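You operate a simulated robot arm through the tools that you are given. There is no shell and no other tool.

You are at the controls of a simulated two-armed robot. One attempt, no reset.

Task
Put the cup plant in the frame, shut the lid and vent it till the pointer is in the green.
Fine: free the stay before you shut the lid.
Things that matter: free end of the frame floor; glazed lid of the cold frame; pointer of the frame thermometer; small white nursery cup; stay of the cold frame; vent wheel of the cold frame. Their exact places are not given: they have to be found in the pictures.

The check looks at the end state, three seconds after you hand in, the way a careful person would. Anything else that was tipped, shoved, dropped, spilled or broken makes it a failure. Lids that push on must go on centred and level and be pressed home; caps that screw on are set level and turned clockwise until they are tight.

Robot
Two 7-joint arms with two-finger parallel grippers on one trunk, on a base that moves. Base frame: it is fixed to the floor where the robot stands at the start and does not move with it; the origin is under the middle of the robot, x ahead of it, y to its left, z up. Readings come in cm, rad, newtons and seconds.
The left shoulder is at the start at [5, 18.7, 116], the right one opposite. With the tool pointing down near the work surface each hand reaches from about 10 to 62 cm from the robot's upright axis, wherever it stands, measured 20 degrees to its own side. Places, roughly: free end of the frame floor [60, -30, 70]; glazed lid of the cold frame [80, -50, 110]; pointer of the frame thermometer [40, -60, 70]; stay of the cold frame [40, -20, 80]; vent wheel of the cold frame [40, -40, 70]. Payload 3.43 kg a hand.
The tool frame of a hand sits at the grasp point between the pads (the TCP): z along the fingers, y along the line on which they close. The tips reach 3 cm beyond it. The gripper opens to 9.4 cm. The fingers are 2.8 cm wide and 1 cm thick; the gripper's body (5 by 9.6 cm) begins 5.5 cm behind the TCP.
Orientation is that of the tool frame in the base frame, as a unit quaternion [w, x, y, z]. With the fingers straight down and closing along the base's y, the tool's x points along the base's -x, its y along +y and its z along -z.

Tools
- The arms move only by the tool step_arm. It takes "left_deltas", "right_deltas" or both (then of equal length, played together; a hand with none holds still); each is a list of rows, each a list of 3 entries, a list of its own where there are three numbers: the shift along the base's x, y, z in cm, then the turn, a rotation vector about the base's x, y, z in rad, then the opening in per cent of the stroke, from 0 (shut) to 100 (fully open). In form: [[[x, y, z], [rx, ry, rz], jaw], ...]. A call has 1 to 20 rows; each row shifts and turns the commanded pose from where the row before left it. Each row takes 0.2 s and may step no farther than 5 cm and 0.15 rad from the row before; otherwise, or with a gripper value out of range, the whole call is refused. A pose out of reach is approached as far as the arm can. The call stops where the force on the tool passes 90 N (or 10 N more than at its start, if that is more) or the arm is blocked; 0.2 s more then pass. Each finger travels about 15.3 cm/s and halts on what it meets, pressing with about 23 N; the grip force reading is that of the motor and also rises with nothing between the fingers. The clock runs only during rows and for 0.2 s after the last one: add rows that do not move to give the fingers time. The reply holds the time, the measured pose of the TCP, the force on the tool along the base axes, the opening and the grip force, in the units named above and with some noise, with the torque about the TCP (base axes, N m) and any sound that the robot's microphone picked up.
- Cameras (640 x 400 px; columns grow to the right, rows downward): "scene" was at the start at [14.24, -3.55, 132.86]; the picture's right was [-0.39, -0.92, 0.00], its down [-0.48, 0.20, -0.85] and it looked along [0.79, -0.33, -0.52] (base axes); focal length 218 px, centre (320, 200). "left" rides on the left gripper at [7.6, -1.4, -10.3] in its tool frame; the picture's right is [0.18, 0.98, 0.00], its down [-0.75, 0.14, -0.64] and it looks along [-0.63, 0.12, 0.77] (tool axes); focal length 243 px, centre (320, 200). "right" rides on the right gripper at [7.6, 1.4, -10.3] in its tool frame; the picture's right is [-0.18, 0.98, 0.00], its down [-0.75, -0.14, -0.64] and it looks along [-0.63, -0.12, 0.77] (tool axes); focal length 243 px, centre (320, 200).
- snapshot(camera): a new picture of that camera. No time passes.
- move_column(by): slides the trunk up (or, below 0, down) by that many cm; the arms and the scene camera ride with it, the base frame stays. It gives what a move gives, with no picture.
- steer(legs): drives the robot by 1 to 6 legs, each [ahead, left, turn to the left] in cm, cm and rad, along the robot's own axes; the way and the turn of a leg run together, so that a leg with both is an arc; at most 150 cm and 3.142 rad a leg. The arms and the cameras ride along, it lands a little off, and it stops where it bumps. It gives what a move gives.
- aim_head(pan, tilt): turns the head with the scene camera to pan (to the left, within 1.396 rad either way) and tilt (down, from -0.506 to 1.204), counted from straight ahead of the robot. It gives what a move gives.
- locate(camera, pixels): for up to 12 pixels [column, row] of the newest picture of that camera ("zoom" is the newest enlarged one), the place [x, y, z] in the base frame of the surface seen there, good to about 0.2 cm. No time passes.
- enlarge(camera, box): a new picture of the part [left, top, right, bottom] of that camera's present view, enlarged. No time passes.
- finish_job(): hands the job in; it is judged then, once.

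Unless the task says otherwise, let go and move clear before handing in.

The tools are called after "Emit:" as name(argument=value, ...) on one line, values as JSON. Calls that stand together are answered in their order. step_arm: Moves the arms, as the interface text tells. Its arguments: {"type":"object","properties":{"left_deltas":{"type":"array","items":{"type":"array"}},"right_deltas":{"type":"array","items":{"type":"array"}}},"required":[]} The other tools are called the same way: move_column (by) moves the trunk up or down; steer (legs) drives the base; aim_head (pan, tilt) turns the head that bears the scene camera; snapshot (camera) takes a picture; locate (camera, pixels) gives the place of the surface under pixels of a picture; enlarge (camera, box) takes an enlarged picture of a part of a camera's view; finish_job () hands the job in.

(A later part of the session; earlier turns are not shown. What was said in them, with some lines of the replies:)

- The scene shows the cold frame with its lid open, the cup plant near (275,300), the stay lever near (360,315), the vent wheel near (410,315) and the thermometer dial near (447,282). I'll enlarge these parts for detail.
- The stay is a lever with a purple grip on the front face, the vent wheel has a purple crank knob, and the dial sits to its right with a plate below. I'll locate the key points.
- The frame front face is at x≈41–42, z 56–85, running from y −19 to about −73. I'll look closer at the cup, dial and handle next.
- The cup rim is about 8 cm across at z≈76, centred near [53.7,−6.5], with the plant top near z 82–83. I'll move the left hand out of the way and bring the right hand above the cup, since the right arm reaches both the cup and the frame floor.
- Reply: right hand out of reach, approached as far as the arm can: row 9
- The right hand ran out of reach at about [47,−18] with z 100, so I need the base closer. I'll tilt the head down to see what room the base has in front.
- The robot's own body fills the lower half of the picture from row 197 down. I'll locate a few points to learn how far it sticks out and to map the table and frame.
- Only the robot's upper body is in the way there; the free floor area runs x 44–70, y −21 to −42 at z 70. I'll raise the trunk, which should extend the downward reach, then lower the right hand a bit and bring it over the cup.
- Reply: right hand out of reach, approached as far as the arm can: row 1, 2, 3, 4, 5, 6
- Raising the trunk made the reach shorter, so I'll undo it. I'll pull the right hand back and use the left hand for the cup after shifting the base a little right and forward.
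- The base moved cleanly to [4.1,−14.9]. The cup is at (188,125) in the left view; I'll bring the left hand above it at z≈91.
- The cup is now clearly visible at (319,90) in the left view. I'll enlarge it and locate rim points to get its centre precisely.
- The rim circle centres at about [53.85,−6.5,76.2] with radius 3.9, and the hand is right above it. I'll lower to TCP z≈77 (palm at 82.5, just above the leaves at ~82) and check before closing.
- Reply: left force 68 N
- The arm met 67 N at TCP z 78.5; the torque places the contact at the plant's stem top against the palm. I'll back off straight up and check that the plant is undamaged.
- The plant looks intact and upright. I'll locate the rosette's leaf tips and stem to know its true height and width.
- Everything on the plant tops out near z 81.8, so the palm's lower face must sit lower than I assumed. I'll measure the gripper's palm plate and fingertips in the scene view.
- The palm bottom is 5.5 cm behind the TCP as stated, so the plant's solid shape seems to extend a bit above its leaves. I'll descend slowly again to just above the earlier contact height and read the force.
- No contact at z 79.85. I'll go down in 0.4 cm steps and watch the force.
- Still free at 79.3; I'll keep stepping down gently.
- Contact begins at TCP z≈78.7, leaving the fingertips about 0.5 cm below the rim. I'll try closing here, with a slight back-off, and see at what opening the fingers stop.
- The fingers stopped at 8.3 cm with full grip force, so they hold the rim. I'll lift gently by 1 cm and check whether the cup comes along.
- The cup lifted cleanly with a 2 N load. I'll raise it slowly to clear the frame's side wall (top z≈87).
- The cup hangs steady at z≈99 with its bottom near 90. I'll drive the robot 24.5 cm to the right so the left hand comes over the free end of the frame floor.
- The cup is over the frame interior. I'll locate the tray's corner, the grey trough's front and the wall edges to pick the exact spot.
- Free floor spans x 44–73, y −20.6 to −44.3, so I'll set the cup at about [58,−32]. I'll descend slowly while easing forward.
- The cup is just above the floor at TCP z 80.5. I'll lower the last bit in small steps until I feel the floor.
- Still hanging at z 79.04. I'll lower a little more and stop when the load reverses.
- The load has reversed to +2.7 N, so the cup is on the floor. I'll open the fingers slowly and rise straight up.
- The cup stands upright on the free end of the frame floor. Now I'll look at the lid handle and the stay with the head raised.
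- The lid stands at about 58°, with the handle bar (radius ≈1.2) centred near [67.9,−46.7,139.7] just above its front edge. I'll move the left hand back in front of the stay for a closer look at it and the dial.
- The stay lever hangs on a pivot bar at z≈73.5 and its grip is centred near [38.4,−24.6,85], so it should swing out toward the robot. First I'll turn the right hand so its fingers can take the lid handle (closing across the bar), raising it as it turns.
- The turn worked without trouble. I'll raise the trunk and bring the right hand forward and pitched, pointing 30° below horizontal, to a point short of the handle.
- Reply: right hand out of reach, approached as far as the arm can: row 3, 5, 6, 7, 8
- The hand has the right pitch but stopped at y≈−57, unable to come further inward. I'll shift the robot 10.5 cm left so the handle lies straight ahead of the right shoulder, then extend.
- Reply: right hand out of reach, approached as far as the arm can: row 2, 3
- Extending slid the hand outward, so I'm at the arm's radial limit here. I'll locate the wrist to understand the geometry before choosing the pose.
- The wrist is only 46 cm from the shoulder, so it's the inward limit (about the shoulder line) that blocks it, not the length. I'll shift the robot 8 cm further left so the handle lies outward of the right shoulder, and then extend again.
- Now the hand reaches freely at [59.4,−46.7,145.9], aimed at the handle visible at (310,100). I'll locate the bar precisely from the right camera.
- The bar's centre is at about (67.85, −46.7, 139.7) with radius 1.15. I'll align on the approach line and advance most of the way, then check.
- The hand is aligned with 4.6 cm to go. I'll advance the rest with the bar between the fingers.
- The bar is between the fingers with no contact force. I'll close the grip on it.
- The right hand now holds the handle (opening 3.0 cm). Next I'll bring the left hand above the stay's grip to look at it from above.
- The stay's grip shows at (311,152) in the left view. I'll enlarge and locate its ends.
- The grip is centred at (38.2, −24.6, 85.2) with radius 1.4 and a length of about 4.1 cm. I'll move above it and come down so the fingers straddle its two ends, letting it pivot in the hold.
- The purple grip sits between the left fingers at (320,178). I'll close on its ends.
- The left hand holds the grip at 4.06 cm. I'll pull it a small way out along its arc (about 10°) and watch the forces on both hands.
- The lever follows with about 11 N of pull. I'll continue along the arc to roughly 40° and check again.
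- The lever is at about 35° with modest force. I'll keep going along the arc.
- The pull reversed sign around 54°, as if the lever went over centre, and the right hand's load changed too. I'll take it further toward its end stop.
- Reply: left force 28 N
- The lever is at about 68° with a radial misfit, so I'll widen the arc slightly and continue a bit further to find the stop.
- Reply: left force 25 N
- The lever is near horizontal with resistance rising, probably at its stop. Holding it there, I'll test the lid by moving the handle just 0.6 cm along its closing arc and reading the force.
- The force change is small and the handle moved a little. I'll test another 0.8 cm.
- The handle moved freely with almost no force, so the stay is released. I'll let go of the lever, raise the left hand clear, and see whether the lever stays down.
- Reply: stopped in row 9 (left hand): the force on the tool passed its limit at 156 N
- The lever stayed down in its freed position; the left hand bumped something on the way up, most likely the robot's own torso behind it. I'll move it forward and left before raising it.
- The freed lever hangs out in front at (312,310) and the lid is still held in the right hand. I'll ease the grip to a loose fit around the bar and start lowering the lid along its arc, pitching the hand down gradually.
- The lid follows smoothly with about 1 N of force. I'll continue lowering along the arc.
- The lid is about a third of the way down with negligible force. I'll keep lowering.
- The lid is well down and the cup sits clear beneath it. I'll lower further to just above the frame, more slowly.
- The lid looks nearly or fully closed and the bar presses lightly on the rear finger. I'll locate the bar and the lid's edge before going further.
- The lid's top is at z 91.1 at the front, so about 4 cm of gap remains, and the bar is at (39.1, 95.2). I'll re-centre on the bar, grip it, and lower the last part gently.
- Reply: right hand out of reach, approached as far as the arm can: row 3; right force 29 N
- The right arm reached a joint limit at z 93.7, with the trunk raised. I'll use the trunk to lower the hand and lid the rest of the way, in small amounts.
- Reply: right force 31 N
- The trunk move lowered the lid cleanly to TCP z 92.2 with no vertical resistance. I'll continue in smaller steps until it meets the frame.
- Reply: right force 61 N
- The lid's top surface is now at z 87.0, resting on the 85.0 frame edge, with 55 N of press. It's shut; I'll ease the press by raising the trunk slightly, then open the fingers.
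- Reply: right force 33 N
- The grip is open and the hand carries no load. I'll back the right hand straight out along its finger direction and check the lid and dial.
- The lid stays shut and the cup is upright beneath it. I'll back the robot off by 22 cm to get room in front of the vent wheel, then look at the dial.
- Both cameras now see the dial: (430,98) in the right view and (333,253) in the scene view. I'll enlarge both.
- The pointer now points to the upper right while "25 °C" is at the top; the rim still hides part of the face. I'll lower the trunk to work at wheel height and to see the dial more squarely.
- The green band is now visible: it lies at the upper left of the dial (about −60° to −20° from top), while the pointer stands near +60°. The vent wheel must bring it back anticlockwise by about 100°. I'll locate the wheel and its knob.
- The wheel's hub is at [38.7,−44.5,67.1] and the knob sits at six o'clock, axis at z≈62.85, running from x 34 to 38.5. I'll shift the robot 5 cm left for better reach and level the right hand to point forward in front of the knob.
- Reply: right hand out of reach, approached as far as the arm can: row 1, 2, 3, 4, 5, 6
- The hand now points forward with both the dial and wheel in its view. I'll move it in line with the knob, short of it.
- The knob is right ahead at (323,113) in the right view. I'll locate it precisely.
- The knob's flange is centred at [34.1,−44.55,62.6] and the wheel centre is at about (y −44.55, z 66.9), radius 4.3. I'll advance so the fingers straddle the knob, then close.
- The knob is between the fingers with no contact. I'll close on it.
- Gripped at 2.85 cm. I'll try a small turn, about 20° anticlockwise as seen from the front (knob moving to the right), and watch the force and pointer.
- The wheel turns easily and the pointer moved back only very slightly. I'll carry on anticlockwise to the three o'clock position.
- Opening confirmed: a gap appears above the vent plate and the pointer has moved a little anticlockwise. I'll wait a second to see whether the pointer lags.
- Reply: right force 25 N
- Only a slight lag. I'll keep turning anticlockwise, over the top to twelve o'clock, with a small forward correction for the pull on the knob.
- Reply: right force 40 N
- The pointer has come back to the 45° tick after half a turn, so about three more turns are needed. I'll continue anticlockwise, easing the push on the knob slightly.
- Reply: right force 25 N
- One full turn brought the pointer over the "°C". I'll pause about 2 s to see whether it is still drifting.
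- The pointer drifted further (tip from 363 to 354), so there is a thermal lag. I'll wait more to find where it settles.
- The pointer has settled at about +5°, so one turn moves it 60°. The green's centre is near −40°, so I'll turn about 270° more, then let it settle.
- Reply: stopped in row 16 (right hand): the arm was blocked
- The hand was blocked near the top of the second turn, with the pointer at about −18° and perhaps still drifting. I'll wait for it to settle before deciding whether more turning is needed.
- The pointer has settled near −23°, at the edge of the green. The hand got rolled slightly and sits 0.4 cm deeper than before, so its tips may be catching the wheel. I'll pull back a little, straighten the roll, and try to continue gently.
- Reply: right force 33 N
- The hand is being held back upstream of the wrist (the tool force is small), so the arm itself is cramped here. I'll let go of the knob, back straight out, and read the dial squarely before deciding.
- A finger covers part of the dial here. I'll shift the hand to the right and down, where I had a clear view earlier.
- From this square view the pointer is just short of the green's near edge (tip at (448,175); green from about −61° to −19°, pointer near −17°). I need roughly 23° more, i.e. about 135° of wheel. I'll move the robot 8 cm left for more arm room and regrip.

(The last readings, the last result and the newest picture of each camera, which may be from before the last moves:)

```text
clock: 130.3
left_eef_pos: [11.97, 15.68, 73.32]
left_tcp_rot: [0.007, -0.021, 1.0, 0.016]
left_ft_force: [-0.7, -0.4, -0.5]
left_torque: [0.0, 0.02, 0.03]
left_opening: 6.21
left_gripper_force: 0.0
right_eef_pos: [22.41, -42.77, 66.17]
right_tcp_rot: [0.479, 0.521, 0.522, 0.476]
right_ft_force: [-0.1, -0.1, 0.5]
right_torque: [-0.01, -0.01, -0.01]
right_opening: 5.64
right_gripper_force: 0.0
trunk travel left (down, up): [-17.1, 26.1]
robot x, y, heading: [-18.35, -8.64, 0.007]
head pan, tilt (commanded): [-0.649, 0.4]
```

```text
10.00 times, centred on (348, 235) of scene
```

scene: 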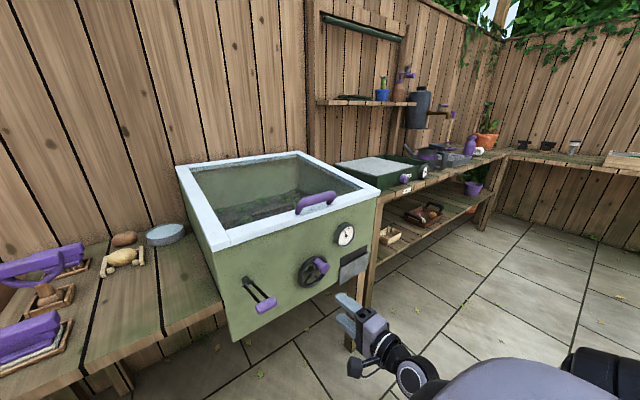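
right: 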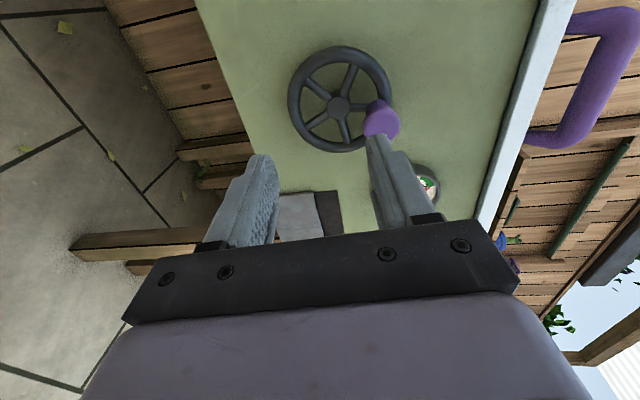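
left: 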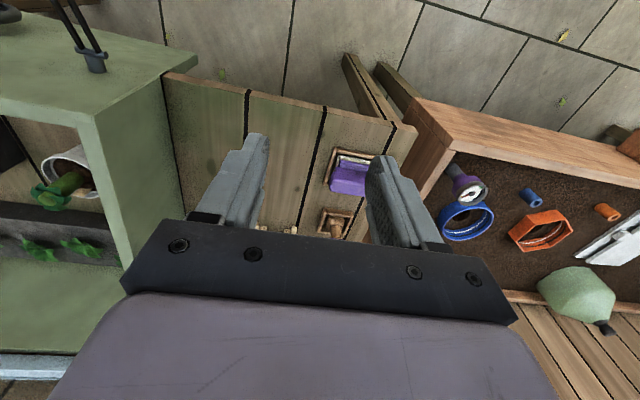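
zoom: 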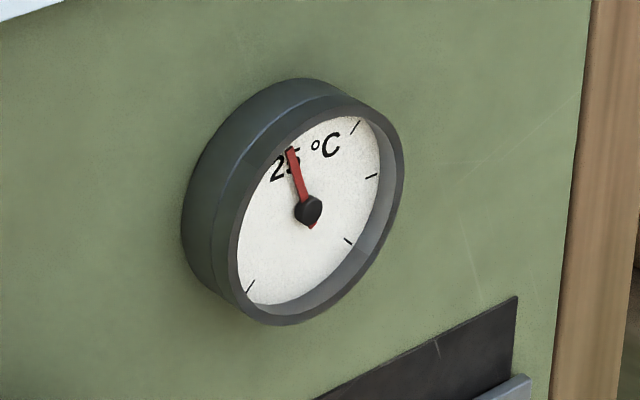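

The knob is now at twelve o'clock, [34.0,−44.7,70.8]. I'll line up with it, advance and check before gripping.

Emit:
step_arm(right_deltas=[[[0.5, -0.7, 1.6], [0, 0, 0], 60], [[0.5, -0.7, 1.6], [0, 0, 0], 60], [[0.5, -0.5, 1.5], [0, 0, 0], 60], [[0, 0, 0], [0, 0, 0], 60]])

Emit:
step_arm(right_deltas=[[[2, 0, 0], [0, 0, 0], 58], [[2, 0, 0], [0, 0, 0], 58], [[2, 0, 0], [0, 0, 0], 58], [[2, 0, 0], [0, 0, 0], 58], [[1.5, 0, 0], [0, 0, 0], 58], [[1, 0, 0], [0, 0, 0], 58], [[0, 0, 0], [0, 0, 0], 58]])

Emit:
snapshot(camera="right")

```text
clock: 131.3
left_eef_pos: [11.91, 15.6, 73.35]
left_tcp_rot: [0.007, -0.021, 1.0, 0.017]
left_ft_force: [0.6, -0.4, 0.0]
left_torque: [0.01, -0.04, 0.0]
left_opening: 6.19
left_gripper_force: 0.0
right_eef_pos: [23.68, -44.77, 71.04]
right_tcp_rot: [0.478, 0.52, 0.522, 0.477]
right_ft_force: [0.1, 0.0, 0.3]
right_torque: [-0.02, 0.02, -0.01]
right_opening: 5.63
right_gripper_force: 0.1
trunk travel left (down, up): [-17.1, 26.1]
robot x, y, heading: [-18.16, -8.48, 0.004]
head pan, tilt (commanded): [-0.649, 0.4]
```

```text
clock: 132.9
left_eef_pos: [11.92, 15.68, 73.42]
left_tcp_rot: [0.007, -0.021, 1.0, 0.017]
left_ft_force: [0.3, 0.6, 0.3]
left_torque: [-0.03, 0.0, -0.03]
left_opening: 6.18
left_gripper_force: 0.1
right_eef_pos: [34.46, -44.57, 71.17]
right_tcp_rot: [0.479, 0.52, 0.523, 0.477]
right_ft_force: [-0.2, 0.0, 0.6]
right_torque: [-0.01, 0.05, -0.01]
right_opening: 5.45
right_gripper_force: 0.0
trunk travel left (down, up): [-17.1, 26.1]
robot x, y, heading: [-18.34, -8.4, 0.0]
head pan, tilt (commanded): [-0.649, 0.4]
```

```text
taken
```

right: 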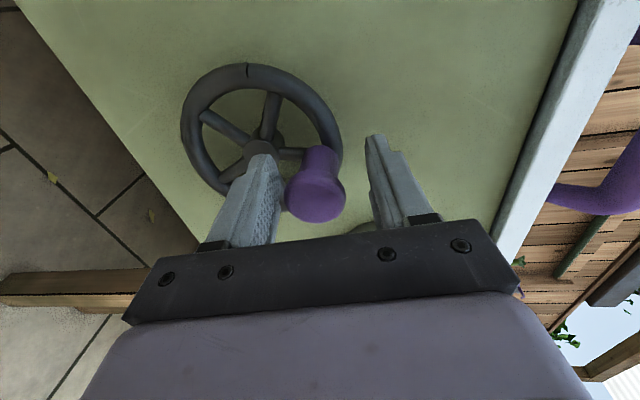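

The knob is between the fingers, slightly low of centre. I'll centre, grip, and turn a quarter turn anticlockwise.

Emit:
step_arm(right_deltas=[[[0.1, 0, -0.35], [0, 0, 0], 50], [[0, 0, 0], [0, 0, 0], 35], [[0, 0, 0], [0, 0, 0], 20], [[0, 0, 0], [0, 0, 0], 10], [[0, 0, 0], [0, 0, 0], 10]])

Emit:
step_arm(right_deltas=[[[0, 0.56, -0.04], [0, 0, 0], 10], [[0, 0.55, -0.11], [0, 0, 0], 10], [[0, 0.54, -0.18], [0, 0, 0], 10], [[0, 0.5, -0.25], [0, 0, 0], 10], [[0, 0.89, -0.68], [0, 0, 0], 10], [[0, 0.68, -0.89], [0, 0, 0], 10], [[0, 0.43, -1.04], [0, 0, 0], 10], [[0, 0.15, -1.11], [0, 0, 0], 10], [[0, 0, 0], [0, 0, 0], 10]])

Emit:
enlarge(camera="scene", box=[325, 215, 370, 255])

Emit:
enlarge(camera="scene", box=[260, 210, 390, 330])

```text
clock: 134.1
left_eef_pos: [11.89, 15.75, 73.21]
left_tcp_rot: [0.007, -0.021, 1.0, 0.016]
left_ft_force: [-0.2, -0.7, 0.4]
left_torque: [-0.01, 0.03, -0.01]
left_opening: 6.2
left_gripper_force: 0.0
right_eef_pos: [34.43, -44.61, 70.71]
right_tcp_rot: [0.478, 0.521, 0.521, 0.478]
right_ft_force: [0.1, 0.3, -3.7]
right_torque: [0.04, -1.67, 0.09]
right_opening: 3.09
right_gripper_force: 44.8
trunk travel left (down, up): [-17.1, 26.1]
robot x, y, heading: [-18.66, -8.43, 0.001]
head pan, tilt (commanded): [-0.649, 0.4]
```

```text
clock: 136.1
left_eef_pos: [11.88, 15.76, 73.34]
left_tcp_rot: [0.006, -0.021, 1.0, 0.016]
left_ft_force: [-0.2, -1.0, 0.4]
left_torque: [0.03, 0.0, 0.0]
left_opening: 6.21
left_gripper_force: 0.0
right_eef_pos: [34.49, -40.06, 66.01]
right_tcp_rot: [0.475, 0.52, 0.525, 0.477]
right_ft_force: [0.5, 20.9, -2.5]
right_torque: [0.06, -1.53, 0.25]
right_opening: 3.02
right_gripper_force: 45.1
trunk travel left (down, up): [-17.1, 26.1]
robot x, y, heading: [-18.18, -8.58, 0.005]
head pan, tilt (commanded): [-0.649, 0.4]
```

```text
10.00 times, centred on (348, 235) of scene
```

zoom: 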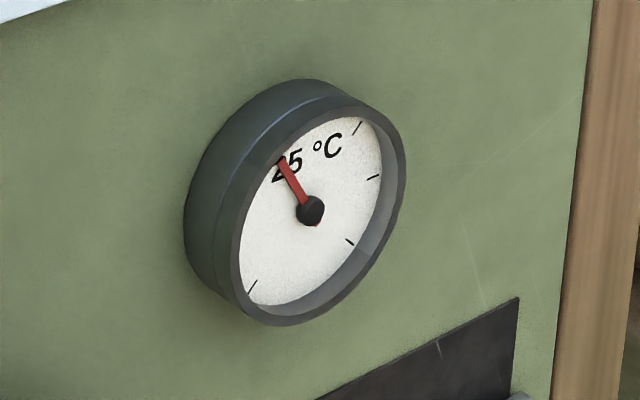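

```text
3.33 times, centred on (325, 270) of scene
```

zoom: 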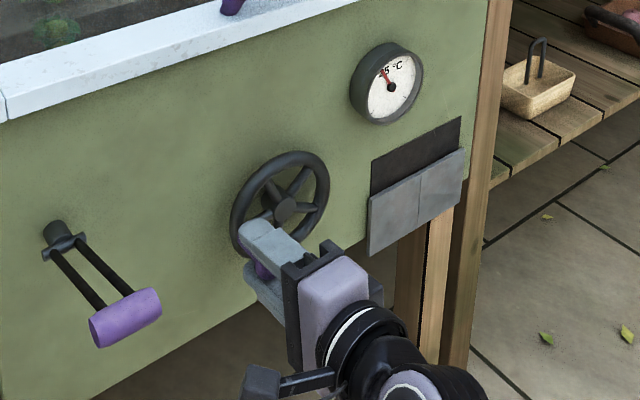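

The quarter turn went through smoothly this time. I'll wait for the pointer to settle and then read it.

Emit:
step_arm(right_deltas=[[[0, 0, 0], [0, 0, 0], 10], [[0, 0, 0], [0, 0, 0], 10], [[0, 0, 0], [0, 0, 0], 10], [[0, 0, 0], [0, 0, 0], 10], [[0, 0, 0], [0, 0, 0], 10], [[0, 0, 0], [0, 0, 0], 10], [[0, 0, 0], [0, 0, 0], 10], [[0, 0, 0], [0, 0, 0], 10], [[0, 0, 0], [0, 0, 0], 10], [[0, 0, 0], [0, 0, 0], 10], [[0, 0, 0], [0, 0, 0], 10], [[0, 0, 0], [0, 0, 0], 10], [[0, 0, 0], [0, 0, 0], 10], [[0, 0, 0], [0, 0, 0], 10], [[0, 0, 0], [0, 0, 0], 10], [[0, 0, 0], [0, 0, 0], 10], [[0, 0, 0], [0, 0, 0], 10], [[0, 0, 0], [0, 0, 0], 10]])

Emit:
enlarge(camera="scene", box=[325, 215, 370, 255])

Emit:
snapshot(camera="right")

```text
clock: 139.9
left_eef_pos: [11.93, 15.7, 73.31]
left_tcp_rot: [0.006, -0.021, 1.0, 0.015]
left_ft_force: [0.5, -0.3, -0.1]
left_torque: [-0.05, -0.01, 0.0]
left_opening: 6.2
left_gripper_force: 0.0
right_eef_pos: [34.5, -40.14, 66.43]
right_tcp_rot: [0.478, 0.52, 0.523, 0.478]
right_ft_force: [-0.4, 14.8, -0.8]
right_torque: [0.02, -1.59, 0.44]
right_opening: 2.95
right_gripper_force: 45.4
trunk travel left (down, up): [-17.1, 26.1]
robot x, y, heading: [-18.62, -8.21, 0.0]
head pan, tilt (commanded): [-0.649, 0.4]
```

```text
10.00 times, centred on (348, 235) of scene
```

zoom: 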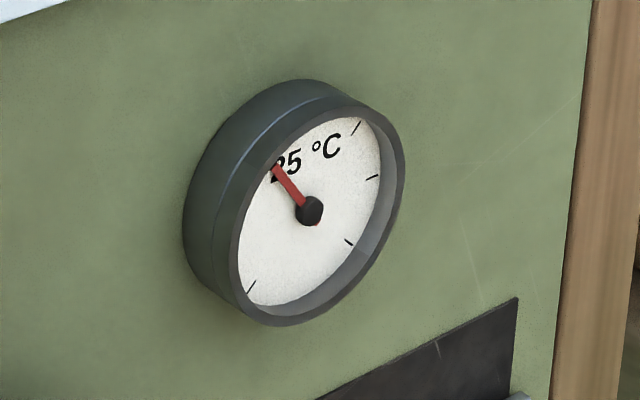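

```text
taken
```

right: 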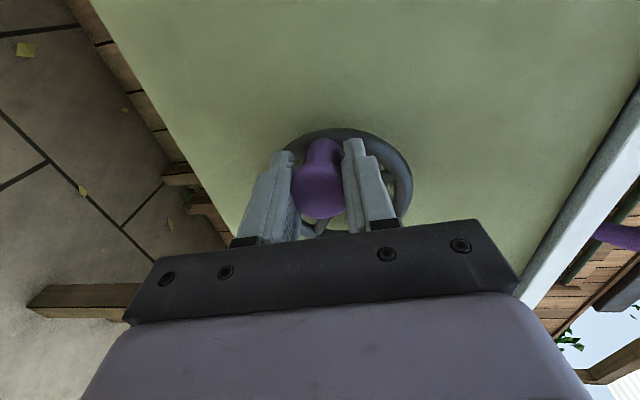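

By the tick geometry the pointer now reads about −37°, near the middle of the green. I'll release the knob, back straight out, and check the dial squarely.

Emit:
step_arm(right_deltas=[[[0, 0, 0], [0, 0, 0], 30], [[0, 0, 0], [0, 0, 0], 45], [[0, 0, 0], [0, 0, 0], 58], [[-1, 0, 0], [0, 0, 0], 58], [[-2, 0, 0], [0, 0, 0], 58], [[-2, 0, 0], [0, 0, 0], 58], [[-2, 0, 0], [0, 0, 0], 58], [[-2, 0, 0], [0, 0, 0], 58], [[-2, 0, 0], [0, 0, 0], 58], [[-1, -2, 0], [0, 0, 0], 58], [[0, -3, 0], [0, 0, 0], 58], [[0, -3, 0], [0, 0, 0], 58], [[0, -2.5, 0], [0, 0, 0], 58], [[0, 0, 0], [0, 0, 0], 58]])

Emit:
snapshot(camera="right")

Emit:
enlarge(camera="right", box=[340, 80, 460, 200])

Emit:
snapshot(camera="scene")

```text
clock: 142.9
left_eef_pos: [12.02, 15.67, 73.3]
left_tcp_rot: [0.006, -0.021, 1.0, 0.017]
left_ft_force: [-0.8, 0.5, 0.9]
left_torque: [-0.02, 0.0, -0.02]
left_opening: 6.21
left_gripper_force: 0.1
right_eef_pos: [22.54, -50.99, 66.28]
right_tcp_rot: [0.477, 0.522, 0.522, 0.478]
right_ft_force: [-0.3, -1.3, 0.2]
right_torque: [-0.01, -0.01, 0.0]
right_opening: 5.44
right_gripper_force: 0.0
trunk travel left (down, up): [-17.1, 26.1]
robot x, y, heading: [-18.33, -8.45, -0.001]
head pan, tilt (commanded): [-0.649, 0.4]
```

```text
taken
```

right: 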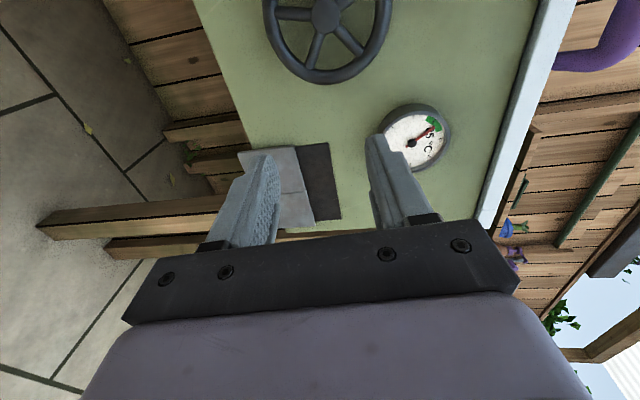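

```text
3.33 times, centred on (400, 140) of right
```

zoom: 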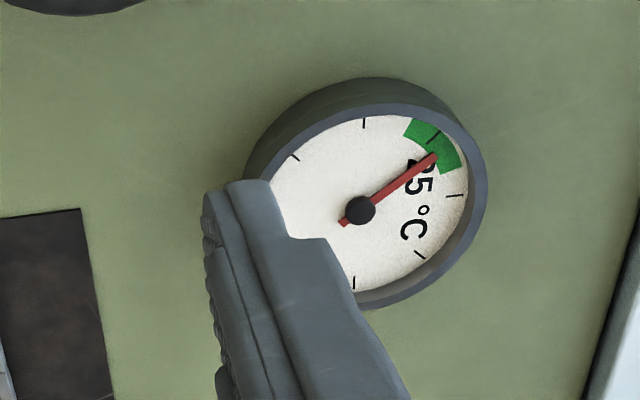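

```text
taken
```

scene: 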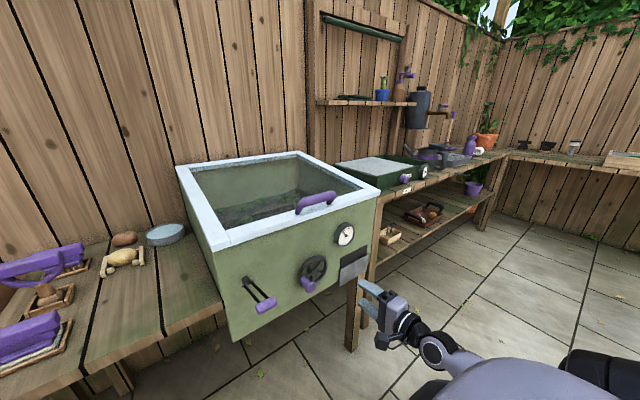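

The pointer tip at (436,157) lies clearly within the green band, and the knob is free. I'll back the robot off, wait a few seconds, and then re-check the dial, lid, cup and surroundings.

Emit:
steer(legs=[[-10, 0, 0]])

Emit:
aim_head(pan=-0.5, tilt=0.35)

Emit:
snapshot(camera="scene")

Emit:
snapshot(camera="right")

```text
clock: 144.1
left_eef_pos: [1.77, 15.63, 73.37]
left_tcp_rot: [0.006, -0.021, 1.0, 0.015]
left_ft_force: [0.4, 0.0, 0.5]
left_torque: [0.02, -0.02, -0.01]
left_opening: 6.2
left_gripper_force: 0.1
right_eef_pos: [12.45, -50.84, 66.34]
right_tcp_rot: [0.478, 0.522, 0.522, 0.476]
right_ft_force: [0.0, -0.3, -0.6]
right_torque: [0.01, 0.0, 0.03]
right_opening: 5.44
right_gripper_force: 0.1
trunk travel left (down, up): [-17.1, 26.1]
robot x, y, heading: [-28.63, -8.28, 0.009]
head pan, tilt (commanded): [-0.649, 0.4]
```

```text
clock: 144.8
left_eef_pos: [1.81, 15.54, 73.38]
left_tcp_rot: [0.007, -0.021, 1.0, 0.017]
left_ft_force: [-0.6, 0.5, 0.6]
left_torque: [0.01, -0.01, 0.02]
left_opening: 6.2
left_gripper_force: 0.0
right_eef_pos: [12.46, -50.84, 66.29]
right_tcp_rot: [0.479, 0.52, 0.522, 0.476]
right_ft_force: [0.8, 0.0, 0.3]
right_torque: [0.02, -0.02, -0.03]
right_opening: 5.45
right_gripper_force: 0.0
trunk travel left (down, up): [-17.1, 26.1]
robot x, y, heading: [-28.61, -8.0, 0.0]
head pan, tilt (commanded): [-0.499, 0.351]
```

```text
taken
```

scene: 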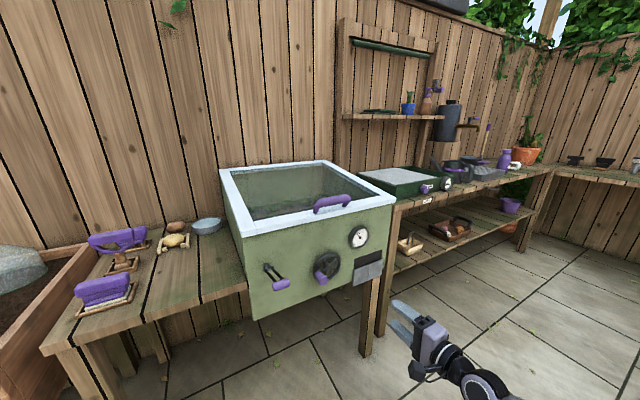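

```text
taken
```

right: 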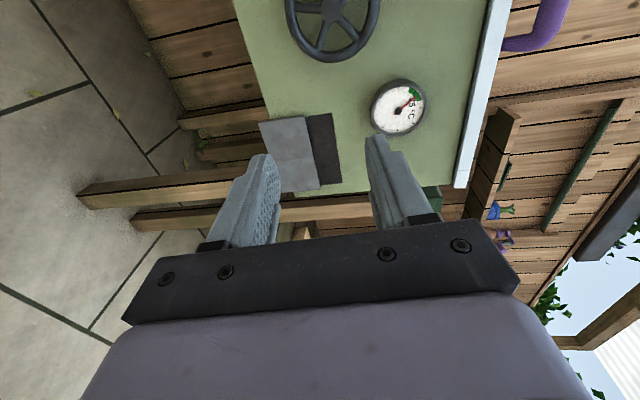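

Emit:
enlarge(camera="right", box=[360, 70, 440, 145])

Emit:
move_column(by=24)

Emit:
aim_head(pan=-0.35, tilt=0.5)

Emit:
snapshot(camera="scene")

```text
5.33 times, centred on (400, 108) of right
```

zoom: 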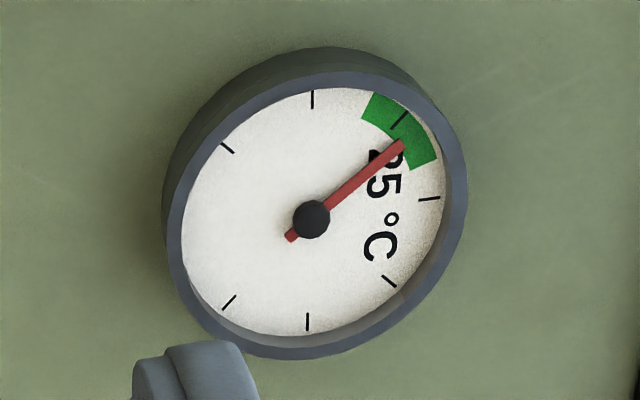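

```text
clock: 147.3
left_eef_pos: [1.88, 15.64, 97.47]
left_tcp_rot: [0.007, -0.02, 1.0, 0.017]
left_ft_force: [0.9, 0.2, 0.9]
left_torque: [0.0, -0.02, -0.01]
left_opening: 6.19
left_gripper_force: 0.1
right_eef_pos: [12.44, -50.92, 90.3]
right_tcp_rot: [0.478, 0.52, 0.522, 0.477]
right_ft_force: [-0.1, -0.9, -1.5]
right_torque: [-0.01, 0.02, -0.02]
right_opening: 5.43
right_gripper_force: 0.1
trunk travel left (down, up): [-41.1, 2.1]
robot x, y, heading: [-28.36, -8.31, 0.008]
head pan, tilt (commanded): [-0.499, 0.351]
```

```text
clock: 148.0
left_eef_pos: [1.87, 15.66, 97.28]
left_tcp_rot: [0.006, -0.021, 1.0, 0.017]
left_ft_force: [1.1, -0.1, 0.0]
left_torque: [-0.01, -0.03, 0.02]
left_opening: 6.21
left_gripper_force: 0.0
right_eef_pos: [12.49, -50.9, 90.34]
right_tcp_rot: [0.479, 0.52, 0.522, 0.477]
right_ft_force: [0.0, -0.6, -0.1]
right_torque: [0.0, -0.02, -0.02]
right_opening: 5.46
right_gripper_force: 0.0
trunk travel left (down, up): [-41.1, 2.1]
robot x, y, heading: [-28.45, -8.34, 0.009]
head pan, tilt (commanded): [-0.351, 0.499]
```

```text
taken
```

scene: 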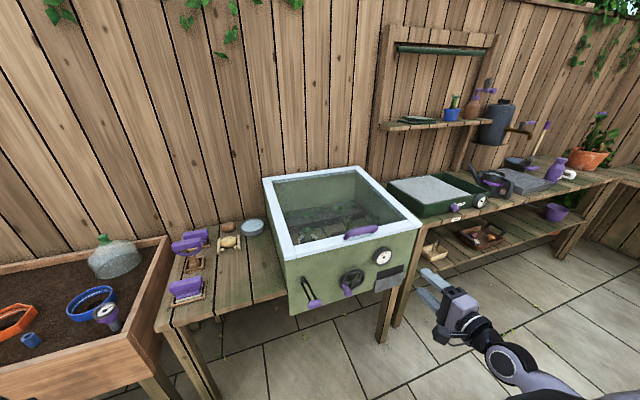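

The pointer is steady well inside the green, and the bench items look undisturbed. One last check: I'll confirm the lid sits flush and the cup stands upright inside.

Emit:
enlarge(camera="scene", box=[250, 155, 440, 320])

Emit:
locate(camera="scene", pixels=[[290, 250], [285, 256], [330, 240], [400, 225], [268, 185], [355, 172], [288, 262], [412, 226], [310, 232]])

Emit:
enlarge(camera="scene", box=[60, 215, 280, 340])

```text
2.42 times, centred on (345, 238) of scene
```

zoom: 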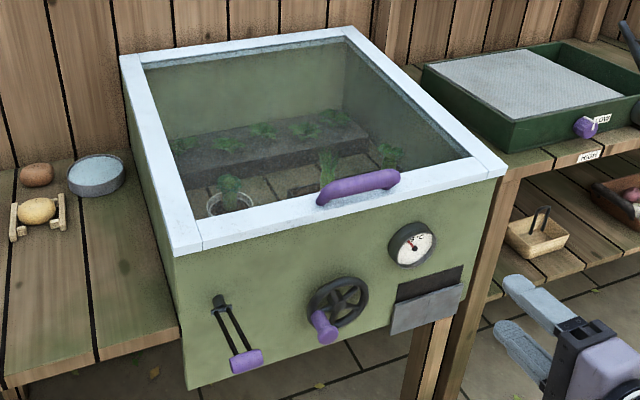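

```text
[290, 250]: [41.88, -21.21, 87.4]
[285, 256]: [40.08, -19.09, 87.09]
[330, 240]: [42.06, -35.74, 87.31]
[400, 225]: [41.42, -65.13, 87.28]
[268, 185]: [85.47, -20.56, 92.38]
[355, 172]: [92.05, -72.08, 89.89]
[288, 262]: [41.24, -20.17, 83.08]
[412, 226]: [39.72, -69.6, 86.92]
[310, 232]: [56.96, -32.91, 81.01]
```

```text
2.91 times, centred on (170, 278) of scene
```

zoom: 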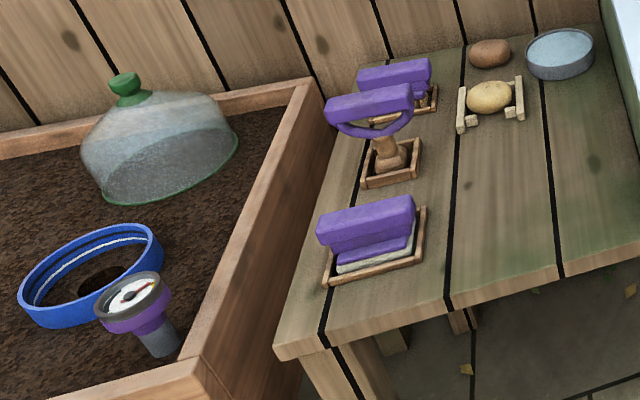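

The lid lies flush (front edge at z≈87.0 from end to end), the cup plant stands upright inside, and the stay hangs free. The pointer is steady in the green, the bench items look undisturbed, and both hands are clear, so I'll hand the job in.

Emit:
finish_job()

```text
The job is handed in.
```

The job is handed in. The cup plant is in the frame, the lid is shut, and the vent is open far enough to put the pointer in the green.

- **Cup plant:** it stands upright on the free end of the frame floor. While lining up the grip, the palm pressed on the plant with about 67 N. I backed off at once, and it looked undamaged in every picture afterwards.
- **Stay:** I pulled its lever down before moving the lid. It has stayed down in the freed position.
- **Lid:** I lowered it by the handle and pressed it home. Its front edge reads about z 87 cm along its length, flush on the frame.
- **Vent:** I turned the wheel anticlockwise, about one and three-quarter turns in all. The pointer settled at about −35° from the top, inside the green band, which runs from about −60° to −20°. It read the same in pictures taken about two seconds apart.

As the left hand rose from the stay, it hit something hard enough to stop the arm, at 156 N. It was most likely the robot's own torso. Nothing on the bench or in the frame looks moved or broken.

Both hands are clear of the frame.
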